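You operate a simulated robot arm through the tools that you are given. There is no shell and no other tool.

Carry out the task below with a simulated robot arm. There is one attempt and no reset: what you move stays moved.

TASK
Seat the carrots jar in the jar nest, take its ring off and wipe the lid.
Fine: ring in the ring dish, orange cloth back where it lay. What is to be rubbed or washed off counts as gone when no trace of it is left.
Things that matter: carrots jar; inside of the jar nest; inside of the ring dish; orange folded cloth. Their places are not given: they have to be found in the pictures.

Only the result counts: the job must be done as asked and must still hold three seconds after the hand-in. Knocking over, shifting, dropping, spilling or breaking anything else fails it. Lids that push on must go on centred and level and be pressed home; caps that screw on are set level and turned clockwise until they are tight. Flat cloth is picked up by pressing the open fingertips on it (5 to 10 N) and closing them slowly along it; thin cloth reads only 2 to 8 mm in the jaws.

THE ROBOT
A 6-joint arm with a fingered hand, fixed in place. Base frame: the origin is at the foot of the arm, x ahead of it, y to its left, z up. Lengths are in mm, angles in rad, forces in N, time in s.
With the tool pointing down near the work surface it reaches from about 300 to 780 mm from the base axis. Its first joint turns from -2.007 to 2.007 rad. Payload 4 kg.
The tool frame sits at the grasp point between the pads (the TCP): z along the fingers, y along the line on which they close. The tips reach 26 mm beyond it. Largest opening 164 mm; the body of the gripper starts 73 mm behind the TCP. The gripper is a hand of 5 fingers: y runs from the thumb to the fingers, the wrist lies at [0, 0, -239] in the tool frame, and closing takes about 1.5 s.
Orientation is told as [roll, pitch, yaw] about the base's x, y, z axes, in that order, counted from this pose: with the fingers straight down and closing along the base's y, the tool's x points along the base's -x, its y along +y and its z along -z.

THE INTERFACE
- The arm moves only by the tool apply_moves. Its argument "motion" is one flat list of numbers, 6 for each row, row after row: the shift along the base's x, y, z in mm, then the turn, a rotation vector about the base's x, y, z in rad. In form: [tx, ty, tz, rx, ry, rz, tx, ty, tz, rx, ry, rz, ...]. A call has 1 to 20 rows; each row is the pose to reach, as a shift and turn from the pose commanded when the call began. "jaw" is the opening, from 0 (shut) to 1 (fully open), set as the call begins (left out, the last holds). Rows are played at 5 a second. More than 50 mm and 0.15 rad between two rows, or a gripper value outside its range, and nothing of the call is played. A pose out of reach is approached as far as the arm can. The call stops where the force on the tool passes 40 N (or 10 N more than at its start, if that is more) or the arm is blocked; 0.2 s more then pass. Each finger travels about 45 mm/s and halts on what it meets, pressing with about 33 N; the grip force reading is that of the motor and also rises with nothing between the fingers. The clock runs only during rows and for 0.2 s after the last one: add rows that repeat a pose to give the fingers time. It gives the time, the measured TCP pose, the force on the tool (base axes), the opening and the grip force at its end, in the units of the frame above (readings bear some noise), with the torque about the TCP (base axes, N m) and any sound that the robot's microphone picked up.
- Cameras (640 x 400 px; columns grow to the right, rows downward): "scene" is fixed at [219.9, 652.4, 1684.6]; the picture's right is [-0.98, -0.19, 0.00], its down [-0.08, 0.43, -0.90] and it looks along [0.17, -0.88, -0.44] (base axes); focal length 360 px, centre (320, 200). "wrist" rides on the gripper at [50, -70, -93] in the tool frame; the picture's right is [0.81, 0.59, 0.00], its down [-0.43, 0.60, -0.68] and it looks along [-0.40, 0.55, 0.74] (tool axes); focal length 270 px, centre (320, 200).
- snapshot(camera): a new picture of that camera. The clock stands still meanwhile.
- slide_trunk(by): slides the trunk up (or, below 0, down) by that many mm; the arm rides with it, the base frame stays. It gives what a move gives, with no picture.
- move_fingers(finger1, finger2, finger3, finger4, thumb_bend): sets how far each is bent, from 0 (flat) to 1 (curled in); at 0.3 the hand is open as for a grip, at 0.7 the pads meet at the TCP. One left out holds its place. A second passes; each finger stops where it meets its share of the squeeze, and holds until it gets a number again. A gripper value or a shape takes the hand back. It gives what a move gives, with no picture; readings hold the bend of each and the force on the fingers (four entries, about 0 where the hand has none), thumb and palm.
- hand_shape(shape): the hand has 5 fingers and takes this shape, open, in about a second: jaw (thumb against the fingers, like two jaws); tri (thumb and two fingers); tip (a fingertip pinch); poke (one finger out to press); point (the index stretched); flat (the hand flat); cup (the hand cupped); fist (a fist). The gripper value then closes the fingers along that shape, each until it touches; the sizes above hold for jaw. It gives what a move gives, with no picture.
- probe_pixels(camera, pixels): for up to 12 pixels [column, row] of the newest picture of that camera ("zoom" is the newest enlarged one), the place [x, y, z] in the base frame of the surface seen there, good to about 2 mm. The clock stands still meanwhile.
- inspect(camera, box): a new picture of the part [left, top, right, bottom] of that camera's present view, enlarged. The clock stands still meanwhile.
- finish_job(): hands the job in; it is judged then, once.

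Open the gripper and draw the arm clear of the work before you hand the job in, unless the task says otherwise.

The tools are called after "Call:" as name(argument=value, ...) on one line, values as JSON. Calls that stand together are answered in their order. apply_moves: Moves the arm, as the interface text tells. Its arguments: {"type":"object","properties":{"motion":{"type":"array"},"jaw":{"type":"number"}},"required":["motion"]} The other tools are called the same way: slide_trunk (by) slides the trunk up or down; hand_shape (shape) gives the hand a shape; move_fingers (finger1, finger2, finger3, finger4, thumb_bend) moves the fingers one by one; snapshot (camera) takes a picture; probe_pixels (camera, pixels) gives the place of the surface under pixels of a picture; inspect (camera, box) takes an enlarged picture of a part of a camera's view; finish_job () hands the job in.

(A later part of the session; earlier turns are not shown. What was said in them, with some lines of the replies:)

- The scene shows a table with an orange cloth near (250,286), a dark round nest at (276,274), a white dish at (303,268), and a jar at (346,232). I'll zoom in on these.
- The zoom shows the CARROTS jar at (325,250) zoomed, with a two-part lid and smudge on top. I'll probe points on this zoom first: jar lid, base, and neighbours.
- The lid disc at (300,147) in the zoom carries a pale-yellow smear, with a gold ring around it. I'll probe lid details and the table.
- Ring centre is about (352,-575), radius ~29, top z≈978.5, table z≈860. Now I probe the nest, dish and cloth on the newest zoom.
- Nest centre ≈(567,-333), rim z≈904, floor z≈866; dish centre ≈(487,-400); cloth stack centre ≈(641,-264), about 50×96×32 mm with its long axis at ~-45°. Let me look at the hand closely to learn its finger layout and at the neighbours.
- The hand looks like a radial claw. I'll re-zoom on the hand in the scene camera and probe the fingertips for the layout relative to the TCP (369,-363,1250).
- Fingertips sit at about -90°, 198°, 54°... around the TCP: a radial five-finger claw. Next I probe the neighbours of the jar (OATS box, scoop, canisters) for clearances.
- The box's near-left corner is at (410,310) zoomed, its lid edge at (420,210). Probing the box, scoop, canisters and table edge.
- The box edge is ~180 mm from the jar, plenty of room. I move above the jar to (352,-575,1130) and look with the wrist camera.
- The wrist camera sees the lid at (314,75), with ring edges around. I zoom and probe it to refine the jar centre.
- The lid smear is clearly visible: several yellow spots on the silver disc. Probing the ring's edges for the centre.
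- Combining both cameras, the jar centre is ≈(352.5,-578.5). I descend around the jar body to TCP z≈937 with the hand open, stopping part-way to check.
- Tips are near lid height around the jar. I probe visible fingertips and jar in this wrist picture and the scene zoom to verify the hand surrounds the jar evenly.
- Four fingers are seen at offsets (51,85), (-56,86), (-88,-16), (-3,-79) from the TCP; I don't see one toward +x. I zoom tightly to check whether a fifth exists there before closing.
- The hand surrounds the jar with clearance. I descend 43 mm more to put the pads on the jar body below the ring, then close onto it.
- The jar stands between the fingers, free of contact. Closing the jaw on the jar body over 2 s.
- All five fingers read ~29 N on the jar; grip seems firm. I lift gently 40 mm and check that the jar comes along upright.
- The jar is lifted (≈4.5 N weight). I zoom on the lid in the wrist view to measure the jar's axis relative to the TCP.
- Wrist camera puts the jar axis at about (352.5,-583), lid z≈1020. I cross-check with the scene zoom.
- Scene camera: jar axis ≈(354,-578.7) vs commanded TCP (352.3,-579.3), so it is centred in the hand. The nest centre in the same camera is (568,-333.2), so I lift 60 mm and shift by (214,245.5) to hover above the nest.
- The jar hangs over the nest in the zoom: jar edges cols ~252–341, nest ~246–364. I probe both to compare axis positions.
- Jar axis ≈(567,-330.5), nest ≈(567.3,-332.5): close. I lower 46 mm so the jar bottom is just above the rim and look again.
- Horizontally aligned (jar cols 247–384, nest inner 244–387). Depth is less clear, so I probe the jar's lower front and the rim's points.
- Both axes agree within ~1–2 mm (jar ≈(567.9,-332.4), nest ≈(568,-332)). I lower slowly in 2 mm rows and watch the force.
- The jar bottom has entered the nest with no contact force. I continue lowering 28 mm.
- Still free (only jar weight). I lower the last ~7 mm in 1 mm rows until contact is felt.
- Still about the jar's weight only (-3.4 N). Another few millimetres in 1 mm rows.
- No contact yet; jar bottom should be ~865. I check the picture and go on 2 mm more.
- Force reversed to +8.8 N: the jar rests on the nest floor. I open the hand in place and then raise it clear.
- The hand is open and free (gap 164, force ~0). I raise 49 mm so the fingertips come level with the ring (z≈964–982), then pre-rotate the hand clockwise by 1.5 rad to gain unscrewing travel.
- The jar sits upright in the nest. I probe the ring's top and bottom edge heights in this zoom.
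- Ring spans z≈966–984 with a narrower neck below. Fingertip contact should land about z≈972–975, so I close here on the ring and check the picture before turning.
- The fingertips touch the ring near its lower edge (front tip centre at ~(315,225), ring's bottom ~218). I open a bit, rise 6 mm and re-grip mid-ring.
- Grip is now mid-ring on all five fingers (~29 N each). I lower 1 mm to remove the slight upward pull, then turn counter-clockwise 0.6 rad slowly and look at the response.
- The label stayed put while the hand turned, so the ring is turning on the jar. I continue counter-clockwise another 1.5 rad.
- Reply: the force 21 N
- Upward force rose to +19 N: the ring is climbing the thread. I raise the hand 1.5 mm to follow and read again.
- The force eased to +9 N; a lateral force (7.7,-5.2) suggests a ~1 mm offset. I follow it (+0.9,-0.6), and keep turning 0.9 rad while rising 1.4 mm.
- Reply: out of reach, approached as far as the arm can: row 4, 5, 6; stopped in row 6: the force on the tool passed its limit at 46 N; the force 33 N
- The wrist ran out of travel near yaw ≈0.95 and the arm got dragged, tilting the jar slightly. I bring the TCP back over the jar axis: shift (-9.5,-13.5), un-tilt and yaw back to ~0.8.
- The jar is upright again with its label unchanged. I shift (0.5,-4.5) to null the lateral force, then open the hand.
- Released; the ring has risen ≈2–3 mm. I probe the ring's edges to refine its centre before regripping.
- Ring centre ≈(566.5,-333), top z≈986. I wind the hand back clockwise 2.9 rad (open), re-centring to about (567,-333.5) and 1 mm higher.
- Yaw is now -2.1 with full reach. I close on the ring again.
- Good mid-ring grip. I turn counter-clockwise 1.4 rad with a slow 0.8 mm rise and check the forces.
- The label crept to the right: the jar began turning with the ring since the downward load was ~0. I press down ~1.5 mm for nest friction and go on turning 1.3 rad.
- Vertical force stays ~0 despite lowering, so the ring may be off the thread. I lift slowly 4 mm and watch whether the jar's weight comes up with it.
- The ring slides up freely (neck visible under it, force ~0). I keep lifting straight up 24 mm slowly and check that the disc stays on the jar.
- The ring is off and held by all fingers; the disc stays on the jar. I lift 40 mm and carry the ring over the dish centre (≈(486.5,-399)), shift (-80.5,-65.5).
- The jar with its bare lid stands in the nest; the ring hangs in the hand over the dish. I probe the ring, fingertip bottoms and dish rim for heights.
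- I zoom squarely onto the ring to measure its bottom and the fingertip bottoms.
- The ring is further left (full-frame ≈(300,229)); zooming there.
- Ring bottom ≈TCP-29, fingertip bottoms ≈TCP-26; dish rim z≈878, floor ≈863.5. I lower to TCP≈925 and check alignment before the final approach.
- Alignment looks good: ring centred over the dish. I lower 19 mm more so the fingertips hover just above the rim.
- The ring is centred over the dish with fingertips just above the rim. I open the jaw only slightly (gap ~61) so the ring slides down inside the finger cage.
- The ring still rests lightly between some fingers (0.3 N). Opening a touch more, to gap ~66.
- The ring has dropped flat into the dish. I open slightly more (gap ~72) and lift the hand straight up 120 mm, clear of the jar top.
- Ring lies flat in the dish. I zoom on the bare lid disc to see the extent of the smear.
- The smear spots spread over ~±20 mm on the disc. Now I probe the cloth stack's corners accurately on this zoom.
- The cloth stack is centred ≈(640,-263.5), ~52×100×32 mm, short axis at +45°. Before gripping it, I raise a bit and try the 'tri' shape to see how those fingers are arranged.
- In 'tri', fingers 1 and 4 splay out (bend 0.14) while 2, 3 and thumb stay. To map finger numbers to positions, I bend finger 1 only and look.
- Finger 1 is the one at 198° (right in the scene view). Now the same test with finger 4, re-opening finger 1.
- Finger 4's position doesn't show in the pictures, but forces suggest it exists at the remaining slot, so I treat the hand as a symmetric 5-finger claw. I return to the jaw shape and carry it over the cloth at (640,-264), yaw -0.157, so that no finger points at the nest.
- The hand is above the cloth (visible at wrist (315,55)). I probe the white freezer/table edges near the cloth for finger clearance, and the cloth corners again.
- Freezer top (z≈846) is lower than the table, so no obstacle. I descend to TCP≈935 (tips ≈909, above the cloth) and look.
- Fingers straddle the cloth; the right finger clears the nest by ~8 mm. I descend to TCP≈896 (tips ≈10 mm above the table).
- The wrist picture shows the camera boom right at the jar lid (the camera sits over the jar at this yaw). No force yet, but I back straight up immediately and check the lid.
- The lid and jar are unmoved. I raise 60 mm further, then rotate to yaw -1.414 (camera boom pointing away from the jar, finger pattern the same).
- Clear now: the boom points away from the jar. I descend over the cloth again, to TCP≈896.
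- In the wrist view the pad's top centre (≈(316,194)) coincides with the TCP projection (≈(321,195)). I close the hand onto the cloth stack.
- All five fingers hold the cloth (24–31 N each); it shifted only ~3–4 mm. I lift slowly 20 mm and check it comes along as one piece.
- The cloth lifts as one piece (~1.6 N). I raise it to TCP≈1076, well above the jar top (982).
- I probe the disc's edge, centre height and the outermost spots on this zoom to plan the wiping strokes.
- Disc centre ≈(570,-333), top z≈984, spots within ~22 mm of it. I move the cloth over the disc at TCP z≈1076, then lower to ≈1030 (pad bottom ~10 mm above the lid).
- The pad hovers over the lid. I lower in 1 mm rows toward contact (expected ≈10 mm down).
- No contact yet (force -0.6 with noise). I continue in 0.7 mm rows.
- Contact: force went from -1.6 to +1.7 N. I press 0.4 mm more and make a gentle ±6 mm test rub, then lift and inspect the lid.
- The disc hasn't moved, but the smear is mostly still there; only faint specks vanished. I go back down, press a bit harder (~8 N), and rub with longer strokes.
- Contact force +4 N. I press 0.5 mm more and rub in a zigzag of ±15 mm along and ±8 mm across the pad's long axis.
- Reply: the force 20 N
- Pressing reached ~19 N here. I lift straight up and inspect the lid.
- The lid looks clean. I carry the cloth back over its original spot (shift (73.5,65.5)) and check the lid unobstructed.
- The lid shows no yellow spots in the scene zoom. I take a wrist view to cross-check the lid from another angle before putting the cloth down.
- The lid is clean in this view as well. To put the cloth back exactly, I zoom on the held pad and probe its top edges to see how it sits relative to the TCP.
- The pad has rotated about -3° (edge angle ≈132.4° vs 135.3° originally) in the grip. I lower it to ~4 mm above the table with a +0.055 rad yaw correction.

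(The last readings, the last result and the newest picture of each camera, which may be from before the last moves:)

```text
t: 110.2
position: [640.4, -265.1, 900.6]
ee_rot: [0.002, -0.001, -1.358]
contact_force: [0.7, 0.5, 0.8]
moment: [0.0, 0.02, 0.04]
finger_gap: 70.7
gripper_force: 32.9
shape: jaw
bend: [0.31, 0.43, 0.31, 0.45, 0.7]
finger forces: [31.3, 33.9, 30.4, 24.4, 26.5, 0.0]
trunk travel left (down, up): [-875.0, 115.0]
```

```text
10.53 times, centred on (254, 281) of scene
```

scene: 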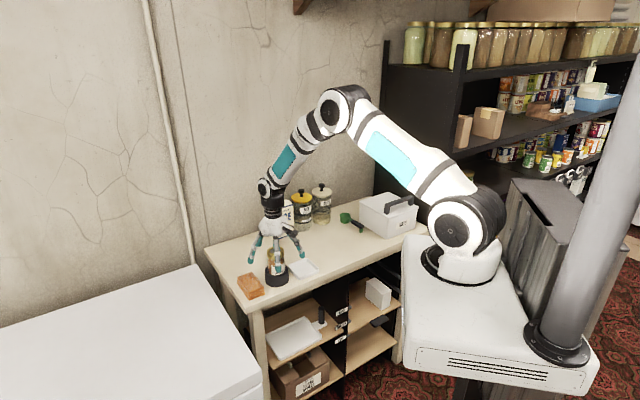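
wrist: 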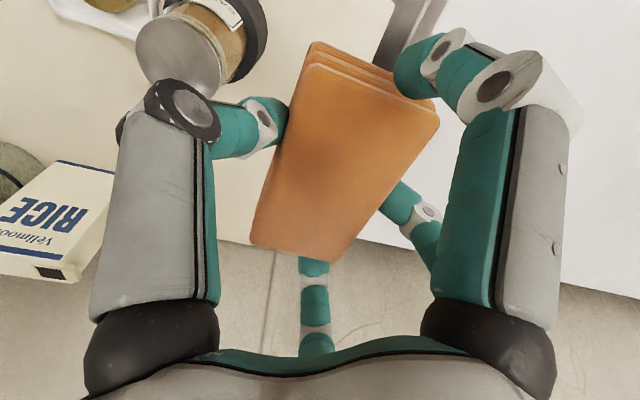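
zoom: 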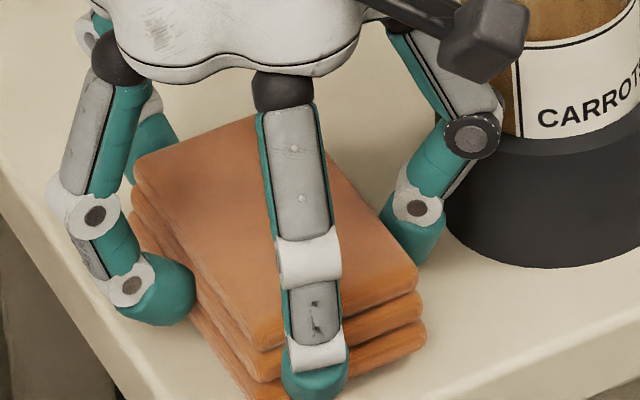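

I compare with the original picture (left corner (150,165), right (428,268)); it seems displaced a few mm. I probe the pad's edges here for exact numbers.

Call:
probe_pixels(camera="zoom", pixels=[[142, 165], [413, 275], [350, 185], [380, 225], [320, 150], [180, 220], [215, 280], [245, 325], [200, 132], [230, 120], [375, 295], [340, 310]])

```text
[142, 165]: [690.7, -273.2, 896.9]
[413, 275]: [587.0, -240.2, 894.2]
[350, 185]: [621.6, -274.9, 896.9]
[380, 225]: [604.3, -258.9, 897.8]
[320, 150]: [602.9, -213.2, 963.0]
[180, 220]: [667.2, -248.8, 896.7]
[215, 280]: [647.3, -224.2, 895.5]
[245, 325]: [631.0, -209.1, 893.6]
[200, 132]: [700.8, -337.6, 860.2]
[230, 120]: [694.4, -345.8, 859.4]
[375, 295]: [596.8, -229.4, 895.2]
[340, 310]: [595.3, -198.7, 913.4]
```

The pad sits about (-0.9,+7.5) mm off and ~-2° rotated versus its original pose. I correct with a shift (0.9,-7.5) and +0.035 rad yaw while still ~4 mm above the table, and compare again.

Call:
apply_moves(motion=[0.3, -2.5, 0, 0, 0, 0.012, 0.6, -5, 0, 0, 0, 0.024, 0.9, -7.5, 0, 0, 0, 0.035, 0.9, -7.5, 0, 0, 0, 0.035])

Call:
inspect(camera="scene", box=[236, 262, 272, 300])

```text
t: 111.2
position: [639.9, -270.6, 899.9]
ee_rot: [-0.002, -0.001, -1.323]
contact_force: [0.8, -0.3, -0.3]
moment: [-0.02, -0.01, 0.02]
finger_gap: 70.8
gripper_force: 33.1
shape: jaw
bend: [0.31, 0.43, 0.31, 0.45, 0.7]
finger forces: [31.1, 33.9, 30.4, 24.4, 26.5, 0.0]
trunk travel left (down, up): [-875.0, 115.0]
```

```text
10.53 times, centred on (254, 281) of scene
```

zoom: 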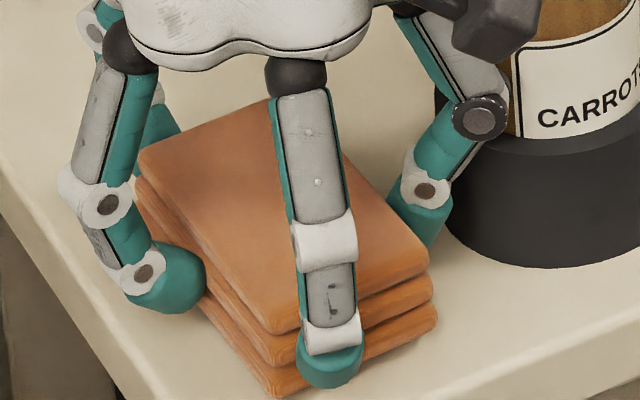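

Now very close to the original outline. I probe the edges once more for the residual.

Call:
probe_pixels(camera="zoom", pixels=[[147, 155], [424, 262], [360, 175], [390, 215], [185, 215], [215, 260], [250, 312], [240, 112], [190, 132], [390, 280], [270, 325], [230, 220]])

```text
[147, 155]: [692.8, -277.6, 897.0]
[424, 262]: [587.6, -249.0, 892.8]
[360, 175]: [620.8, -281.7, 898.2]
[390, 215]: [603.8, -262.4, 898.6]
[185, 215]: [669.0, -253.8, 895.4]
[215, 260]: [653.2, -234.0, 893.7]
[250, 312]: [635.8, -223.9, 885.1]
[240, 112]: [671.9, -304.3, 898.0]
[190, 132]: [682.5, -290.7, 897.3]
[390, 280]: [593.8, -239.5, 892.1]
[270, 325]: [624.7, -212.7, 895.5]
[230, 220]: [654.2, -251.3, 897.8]
```

Residuals are now within ~2 mm and aligned. I lower the last ~4 mm to touch the table.

Call:
apply_moves(motion=[0, 0, -1, 0, 0, 0, 0, 0, -2, 0, 0, 0, 0, 0, -3, 0, 0, 0, 0, 0, -3.5, 0, 0, 0, 0, 0, -3.5, 0, 0, 0])

```text
t: 112.5
position: [640.1, -271.9, 896.7]
ee_rot: [0.001, -0.002, -1.323]
contact_force: [0.6, 0.1, 0.2]
moment: [-0.02, 0.01, 0.02]
finger_gap: 70.4
gripper_force: 32.7
shape: jaw
bend: [0.31, 0.43, 0.31, 0.45, 0.7]
finger forces: [31.2, 34.0, 30.4, 24.4, 26.5, 0.1]
trunk travel left (down, up): [-875.0, 115.0]
```

Call:
apply_moves(motion=[0, 0, -0.5, 0, 0, 0, 0, 0, -1.0, 0, 0, 0, 0, 0, -1.0, 0, 0, 0])

```text
t: 113.2
position: [640.9, -272.0, 895.9]
ee_rot: [0.001, -0.002, -1.323]
contact_force: [-1.0, -0.1, -1.0]
moment: [0.01, -0.03, -0.01]
finger_gap: 70.7
gripper_force: 32.5
shape: jaw
bend: [0.31, 0.43, 0.31, 0.45, 0.7]
finger forces: [31.1, 34.0, 30.4, 24.4, 26.5, 0.0]
trunk travel left (down, up): [-875.0, 115.0]
```

Still no table contact (−1 N). I go on in 0.5 mm rows.

Call:
apply_moves(motion=[0, 0, -0.5, 0, 0, 0, 0, 0, -0.5, 0, 0, 0, 0, 0, -1.0, 0, 0, 0, 0, 0, -1.0, 0, 0, 0])

```text
t: 114.2
position: [642.3, -272.6, 896.6]
ee_rot: [0.001, -0.002, -1.322]
contact_force: [0.3, 0.7, 1.3]
moment: [0.16, 0.05, 0.01]
finger_gap: 70.6
gripper_force: 33.0
shape: jaw
bend: [0.31, 0.43, 0.31, 0.45, 0.7]
finger forces: [31.3, 34.1, 30.2, 24.5, 26.5, 0.0]
trunk travel left (down, up): [-875.0, 115.0]
```

Contact is beginning (+1.3 N, moment 0.16). One more 0.5 mm, then I look.

Call:
apply_moves(motion=[0, 0, -0.5, 0, 0, 0, 0, 0, -0.5, 0, 0, 0])

Call:
inspect(camera="scene", box=[236, 262, 272, 300])

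```text
t: 114.8
position: [640.9, -272.3, 895.6]
ee_rot: [0.001, -0.002, -1.322]
contact_force: [0.6, 0.8, 4.5]
moment: [0.27, 0.03, -0.02]
finger_gap: 70.6
gripper_force: 32.4
shape: jaw
bend: [0.31, 0.43, 0.31, 0.45, 0.7]
finger forces: [31.0, 34.5, 30.3, 24.4, 26.4, 0.0]
trunk travel left (down, up): [-875.0, 115.0]
```

```text
10.53 times, centred on (254, 281) of scene
```

zoom: 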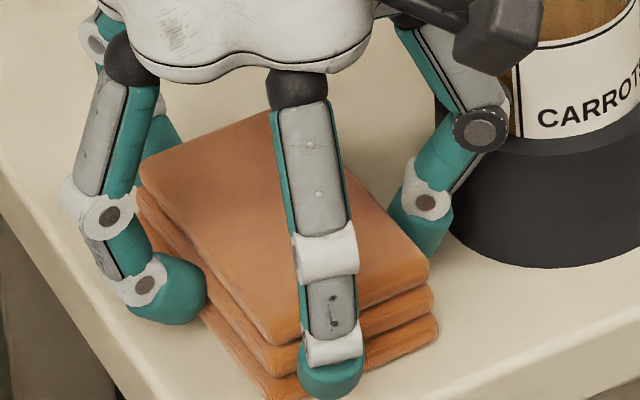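

The cloth rests on the table (+4.5 N) and its outline matches the original within ~1–2 mm. I first open the jaw to gap ~82, freeing the three side fingers while keeping clear of the nest.

Call:
apply_moves(motion=[0, 0, 0, 0, 0, 0, 0, 0, 0, 0, 0, 0, 0, 0, 0, 0, 0, 0, 0, 0, 0, 0, 0, 0], jaw=0.5)

Call:
inspect(camera="scene", box=[236, 262, 272, 300])

Call:
snapshot(camera="wrist")

```text
t: 115.8
position: [640.7, -272.0, 895.7]
ee_rot: [0.002, -0.004, -1.324]
contact_force: [1.6, 0.3, 6.1]
moment: [0.14, -0.06, -0.13]
finger_gap: 88.9
gripper_force: 0.1
shape: jaw
bend: [0.31, 0.37, 0.31, 0.37, 0.7]
finger forces: [7.0, 0.0, 7.9, 0.0, 0.0, 0.1]
trunk travel left (down, up): [-875.0, 115.0]
```

```text
10.53 times, centred on (254, 281) of scene
```

zoom: 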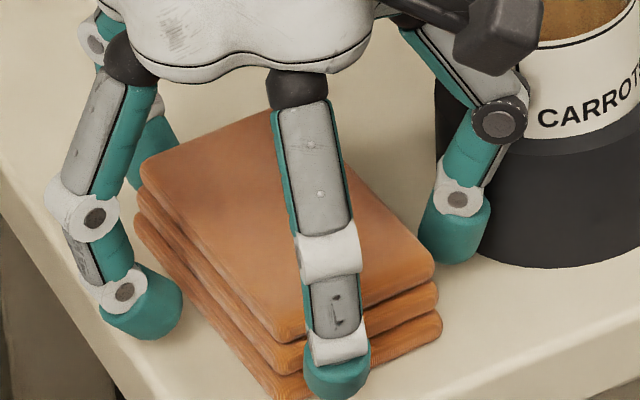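

```text
taken
```

wrist: 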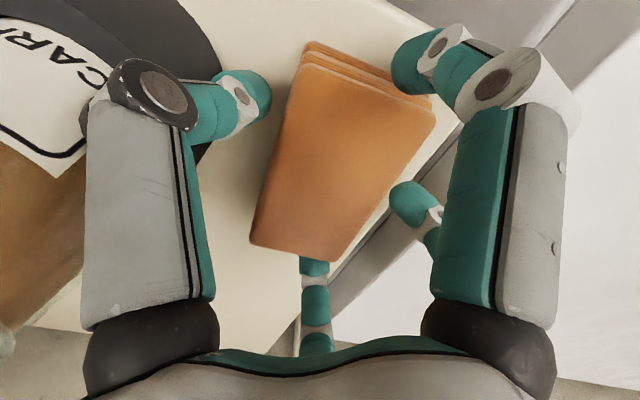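

Side fingers are free; the end fingers (1 and 3) still press 7–8 N. I open only those two to release the ends.

Call:
move_fingers(finger1=0.22, finger3=0.22)

Call:
inspect(camera="scene", box=[236, 262, 272, 300])

Call:
snapshot(camera="wrist")

```text
t: 116.8
position: [640.2, -272.0, 893.8]
ee_rot: [-0.001, -0.003, -1.323]
contact_force: [0.1, -0.6, 0.1]
moment: [-0.01, 0.02, 0.02]
finger_gap: 81.9
gripper_force: 0.0
shape: fingers
bend: [0.22, 0.37, 0.22, 0.37, 0.7]
finger forces: [0.0, 0.1, 0.0, 0.1, 0.0, 0.1]
trunk travel left (down, up): [-875.0, 115.0]
```

```text
10.53 times, centred on (254, 281) of scene
```

zoom: 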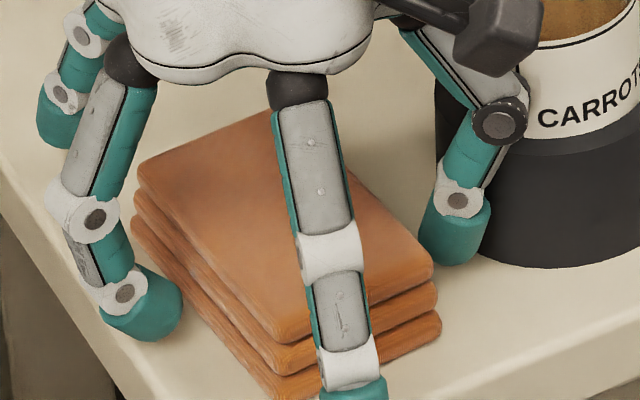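

```text
taken
```

wrist: 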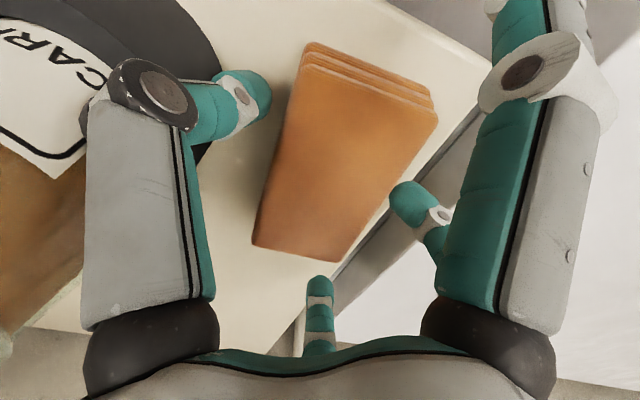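

All finger forces are zero and the cloth lies free. I raise the hand straight up 180 mm.

Call:
apply_moves(motion=[0, 0, 4, 0, 0, 0, 0, 0, 10, 0, 0, 0, 0, 0, 20, 0, 0, 0, 0, 0, 40, 0, 0, 0, 0, 0, 65, 0, 0, 0, 0, 0, 95, 0, 0, 0, 0, 0, 125, 0, 0, 0, 0, 0, 155, 0, 0, 0, 0, 0, 185, 0, 0, 0, 0, 0, 185, 0, 0, 0])

Call:
inspect(camera="scene", box=[236, 262, 272, 300])

Call:
inspect(camera="scene", box=[225, 230, 325, 305])

```text
t: 119.0
position: [640.0, -270.6, 1079.9]
ee_rot: [0.001, 0.0, -1.323]
contact_force: [-0.8, -0.2, -0.2]
moment: [0.0, -0.04, 0.02]
finger_gap: 81.9
gripper_force: 0.0
shape: fingers
bend: [0.22, 0.37, 0.22, 0.37, 0.7]
finger forces: [0.0, 0.0, 0.0, 0.1, 0.0, 0.0]
trunk travel left (down, up): [-875.0, 115.0]
```

```text
10.53 times, centred on (254, 281) of scene
```

zoom: 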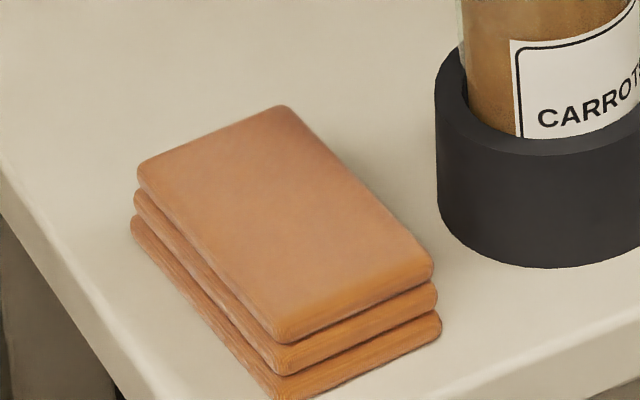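

```text
5.33 times, centred on (275, 268) of scene
```

zoom: 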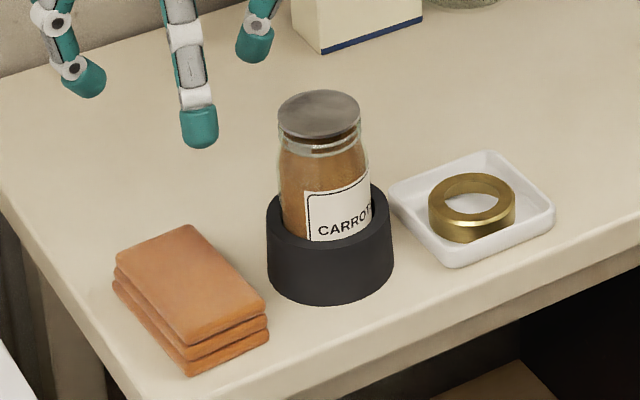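

The cloth lies almost exactly where it was (corners now (137,165),(283,105),(434,265),(278,342) vs originally (147,165),(292,106),(428,268),(275,340)). I probe the corners to confirm numerically.

Call:
inspect(camera="scene", box=[236, 262, 272, 300])

Call:
probe_pixels(camera="zoom", pixels=[[142, 168], [283, 109], [429, 266], [278, 337], [280, 220], [134, 225], [438, 328], [275, 397]])

Call:
inspect(camera="scene", box=[262, 240, 292, 264])

```text
10.53 times, centred on (254, 281) of scene
```

zoom: 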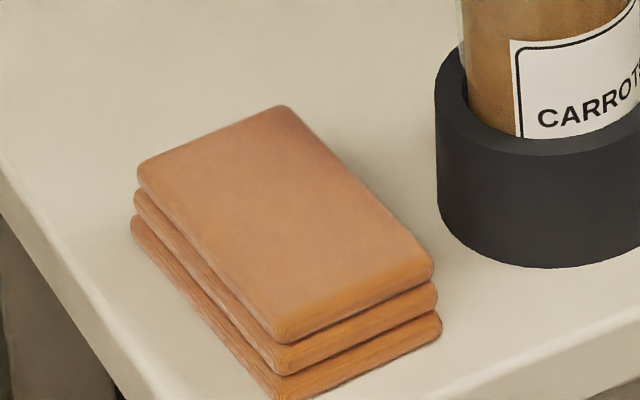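

```text
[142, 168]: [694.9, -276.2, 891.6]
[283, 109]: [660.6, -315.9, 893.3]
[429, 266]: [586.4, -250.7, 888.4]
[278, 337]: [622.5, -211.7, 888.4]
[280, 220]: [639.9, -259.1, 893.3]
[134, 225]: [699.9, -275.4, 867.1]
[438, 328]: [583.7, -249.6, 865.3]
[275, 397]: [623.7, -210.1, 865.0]
```

```text
16.00 times, centred on (277, 252) of scene
```

zoom: 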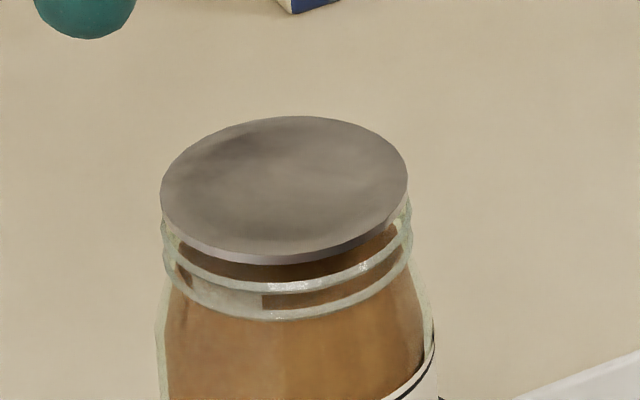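

Cloth centre is (641,-263.6) vs (640.2,-263.5) originally: back in place. I reopen the hand to the jaw shape and move up over the jar to check the lid with the wrist camera.

Call:
hand_shape(shape="jaw")

Call:
apply_moves(motion=[0, 0, 20, 0, 0, 0, 0, 0, 40, 0, 0, 0, -12, -10, 55, 0, 0, 0, -30, -26, 60, 0, 0, 0, -48, -42, 60, 0, 0, 0, -64, -55, 60, 0, 0, 0, -73, -63, 60, 0, 0, 0, -73, -63, 60, 0, 0, 0])

Call:
inspect(camera="wrist", box=[240, 0, 400, 130])

Call:
snapshot(camera="wrist")

```text
t: 120.0
position: [640.9, -269.8, 1079.1]
ee_rot: [-0.001, 0.0, -1.322]
contact_force: [0.4, 0.2, -0.8]
moment: [0.0, 0.01, 0.02]
finger_gap: 161.6
gripper_force: 0.1
shape: jaw
bend: [0.29, 0.29, 0.29, 0.29, 0.29]
finger forces: [0.0, 0.0, 0.1, 0.0, 0.0, 0.0]
trunk travel left (down, up): [-875.0, 115.0]
```

```text
t: 121.8
position: [568.6, -334.6, 1138.9]
ee_rot: [-0.001, -0.003, -1.321]
contact_force: [-1.2, 0.0, 0.7]
moment: [0.02, 0.03, 0.02]
finger_gap: 164.1
gripper_force: 0.0
shape: jaw
bend: [0.3, 0.3, 0.3, 0.3, 0.3]
finger forces: [0.1, 0.1, 0.0, 0.0, 0.0, 0.0]
trunk travel left (down, up): [-875.0, 115.0]
```

```text
3.08 times, centred on (320, 65) of wrist
```

zoom: 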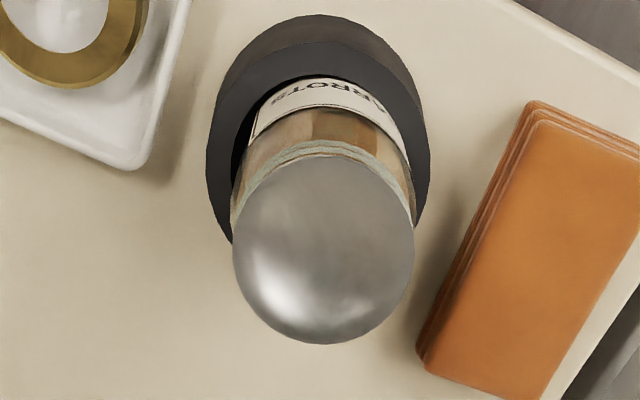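

```text
taken
```

wrist: 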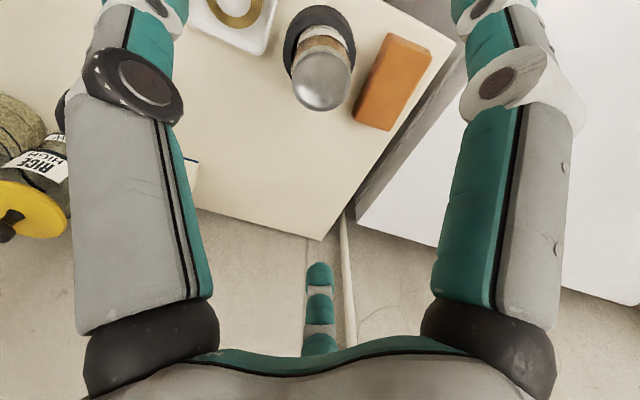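

The lid appears spotless. One closer zoom to be sure no specks remain.

Call:
inspect(camera="wrist", box=[290, 40, 356, 116])

Call:
inspect(camera="scene", box=[265, 242, 290, 260])

```text
5.26 times, centred on (323, 78) of wrist
```

zoom: 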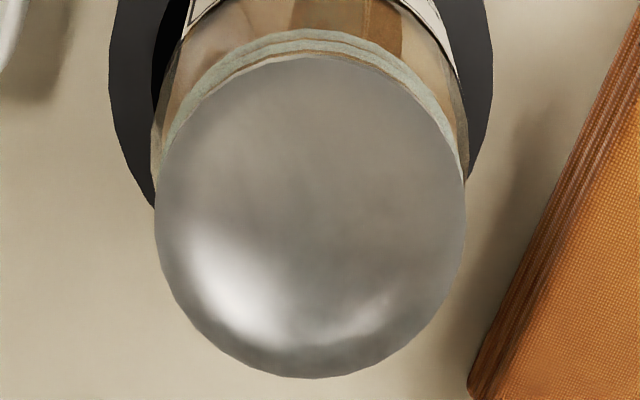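

```text
16.00 times, centred on (278, 251) of scene
```

zoom: 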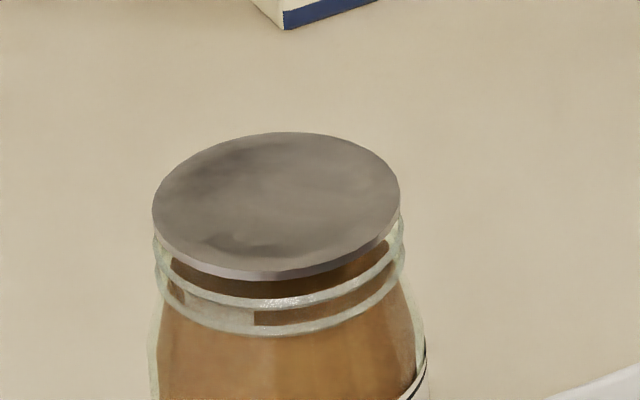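

No specks left. I withdraw the arm toward its start pose, with the hand open, and take a final overview.

Call:
apply_moves(motion=[0, 0, 25, 0, 0, 0, -10, 0, 50, 0, 0, 0, -25, -3, 75, 0, 0, 0, -50, -6, 95, 0, 0, 0, -75, -10, 110, 0, 0, 0, -100, -15, 115, 0, 0, 0, -130, -19, 115, 0, 0, 0, -160, -23, 115, 0, 0, 0, -185, -27, 115, 0, 0, 0, -199, -29, 115, 0, 0, 0, -199, -29, 115, 0, 0, 0])

Call:
snapshot(camera="scene")

Call:
inspect(camera="scene", box=[205, 190, 425, 310])

Call:
inspect(camera="scene", box=[232, 235, 324, 300])

```text
t: 124.2
position: [368.0, -363.9, 1255.6]
ee_rot: [0.0, -0.002, -1.32]
contact_force: [0.3, -0.8, -0.4]
moment: [-0.03, 0.0, 0.01]
finger_gap: 163.7
gripper_force: 0.0
shape: jaw
bend: [0.3, 0.3, 0.3, 0.3, 0.3]
finger forces: [0.0, 0.0, 0.1, 0.0, 0.0, 0.1]
trunk travel left (down, up): [-875.0, 115.0]
```

```text
taken
```

scene: 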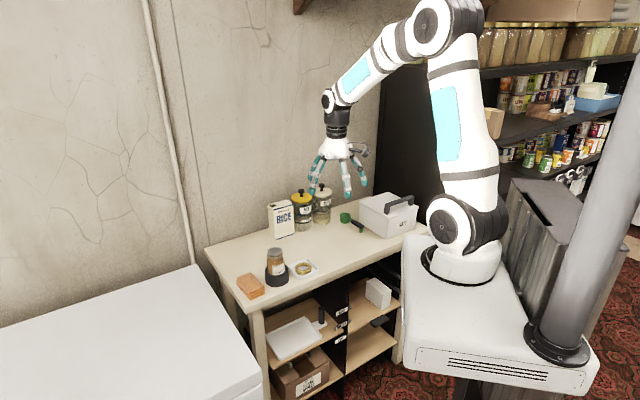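

```text
2.91 times, centred on (315, 250) of scene
```

zoom: 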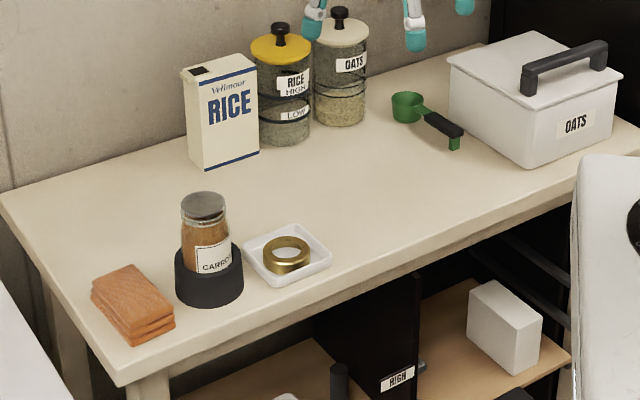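

```text
6.15 times, centred on (278, 268) of scene
```

zoom: 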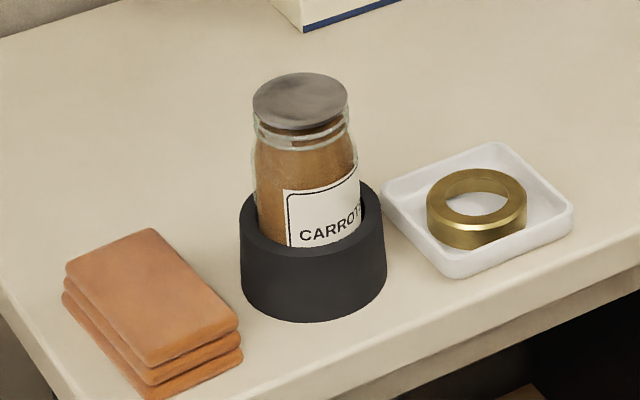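

The jar stands seated in the nest with a clean bare lid. The ring lies flat in the dish, the cloth is back on its spot, nothing else has moved, and the arm is clear with the hand open. I hand the job in.

Call:
finish_job()

```text
The job is handed in.
```

I handed the job in with every part done. I don't have the verdict; the results below come from the final pictures and force readings.

- **Jar:** it is seated on the floor of the nest and standing upright.
- **Ring:** it is unscrewed and lies flat in the ring dish.
- **Lid:** it is wiped, and close zooms from both cameras show no trace of the smear.
- **Cloth:** it is back within about 1 mm of where it lay, but turned roughly 3° from its original angle.

- **Jar tilt:** while I was unscrewing, the wrist reached its turning limit and the arm tilted the jar briefly. I brought it back upright and finished with a fresh grip.
- **Camera over the lid:** on the first approach to the cloth, the wrist camera came down over the jar lid. I felt no contact and the lid had not moved, so I backed off and came in from another angle.

Nothing else on the table moved. The arm is clear of the work with the hand open.
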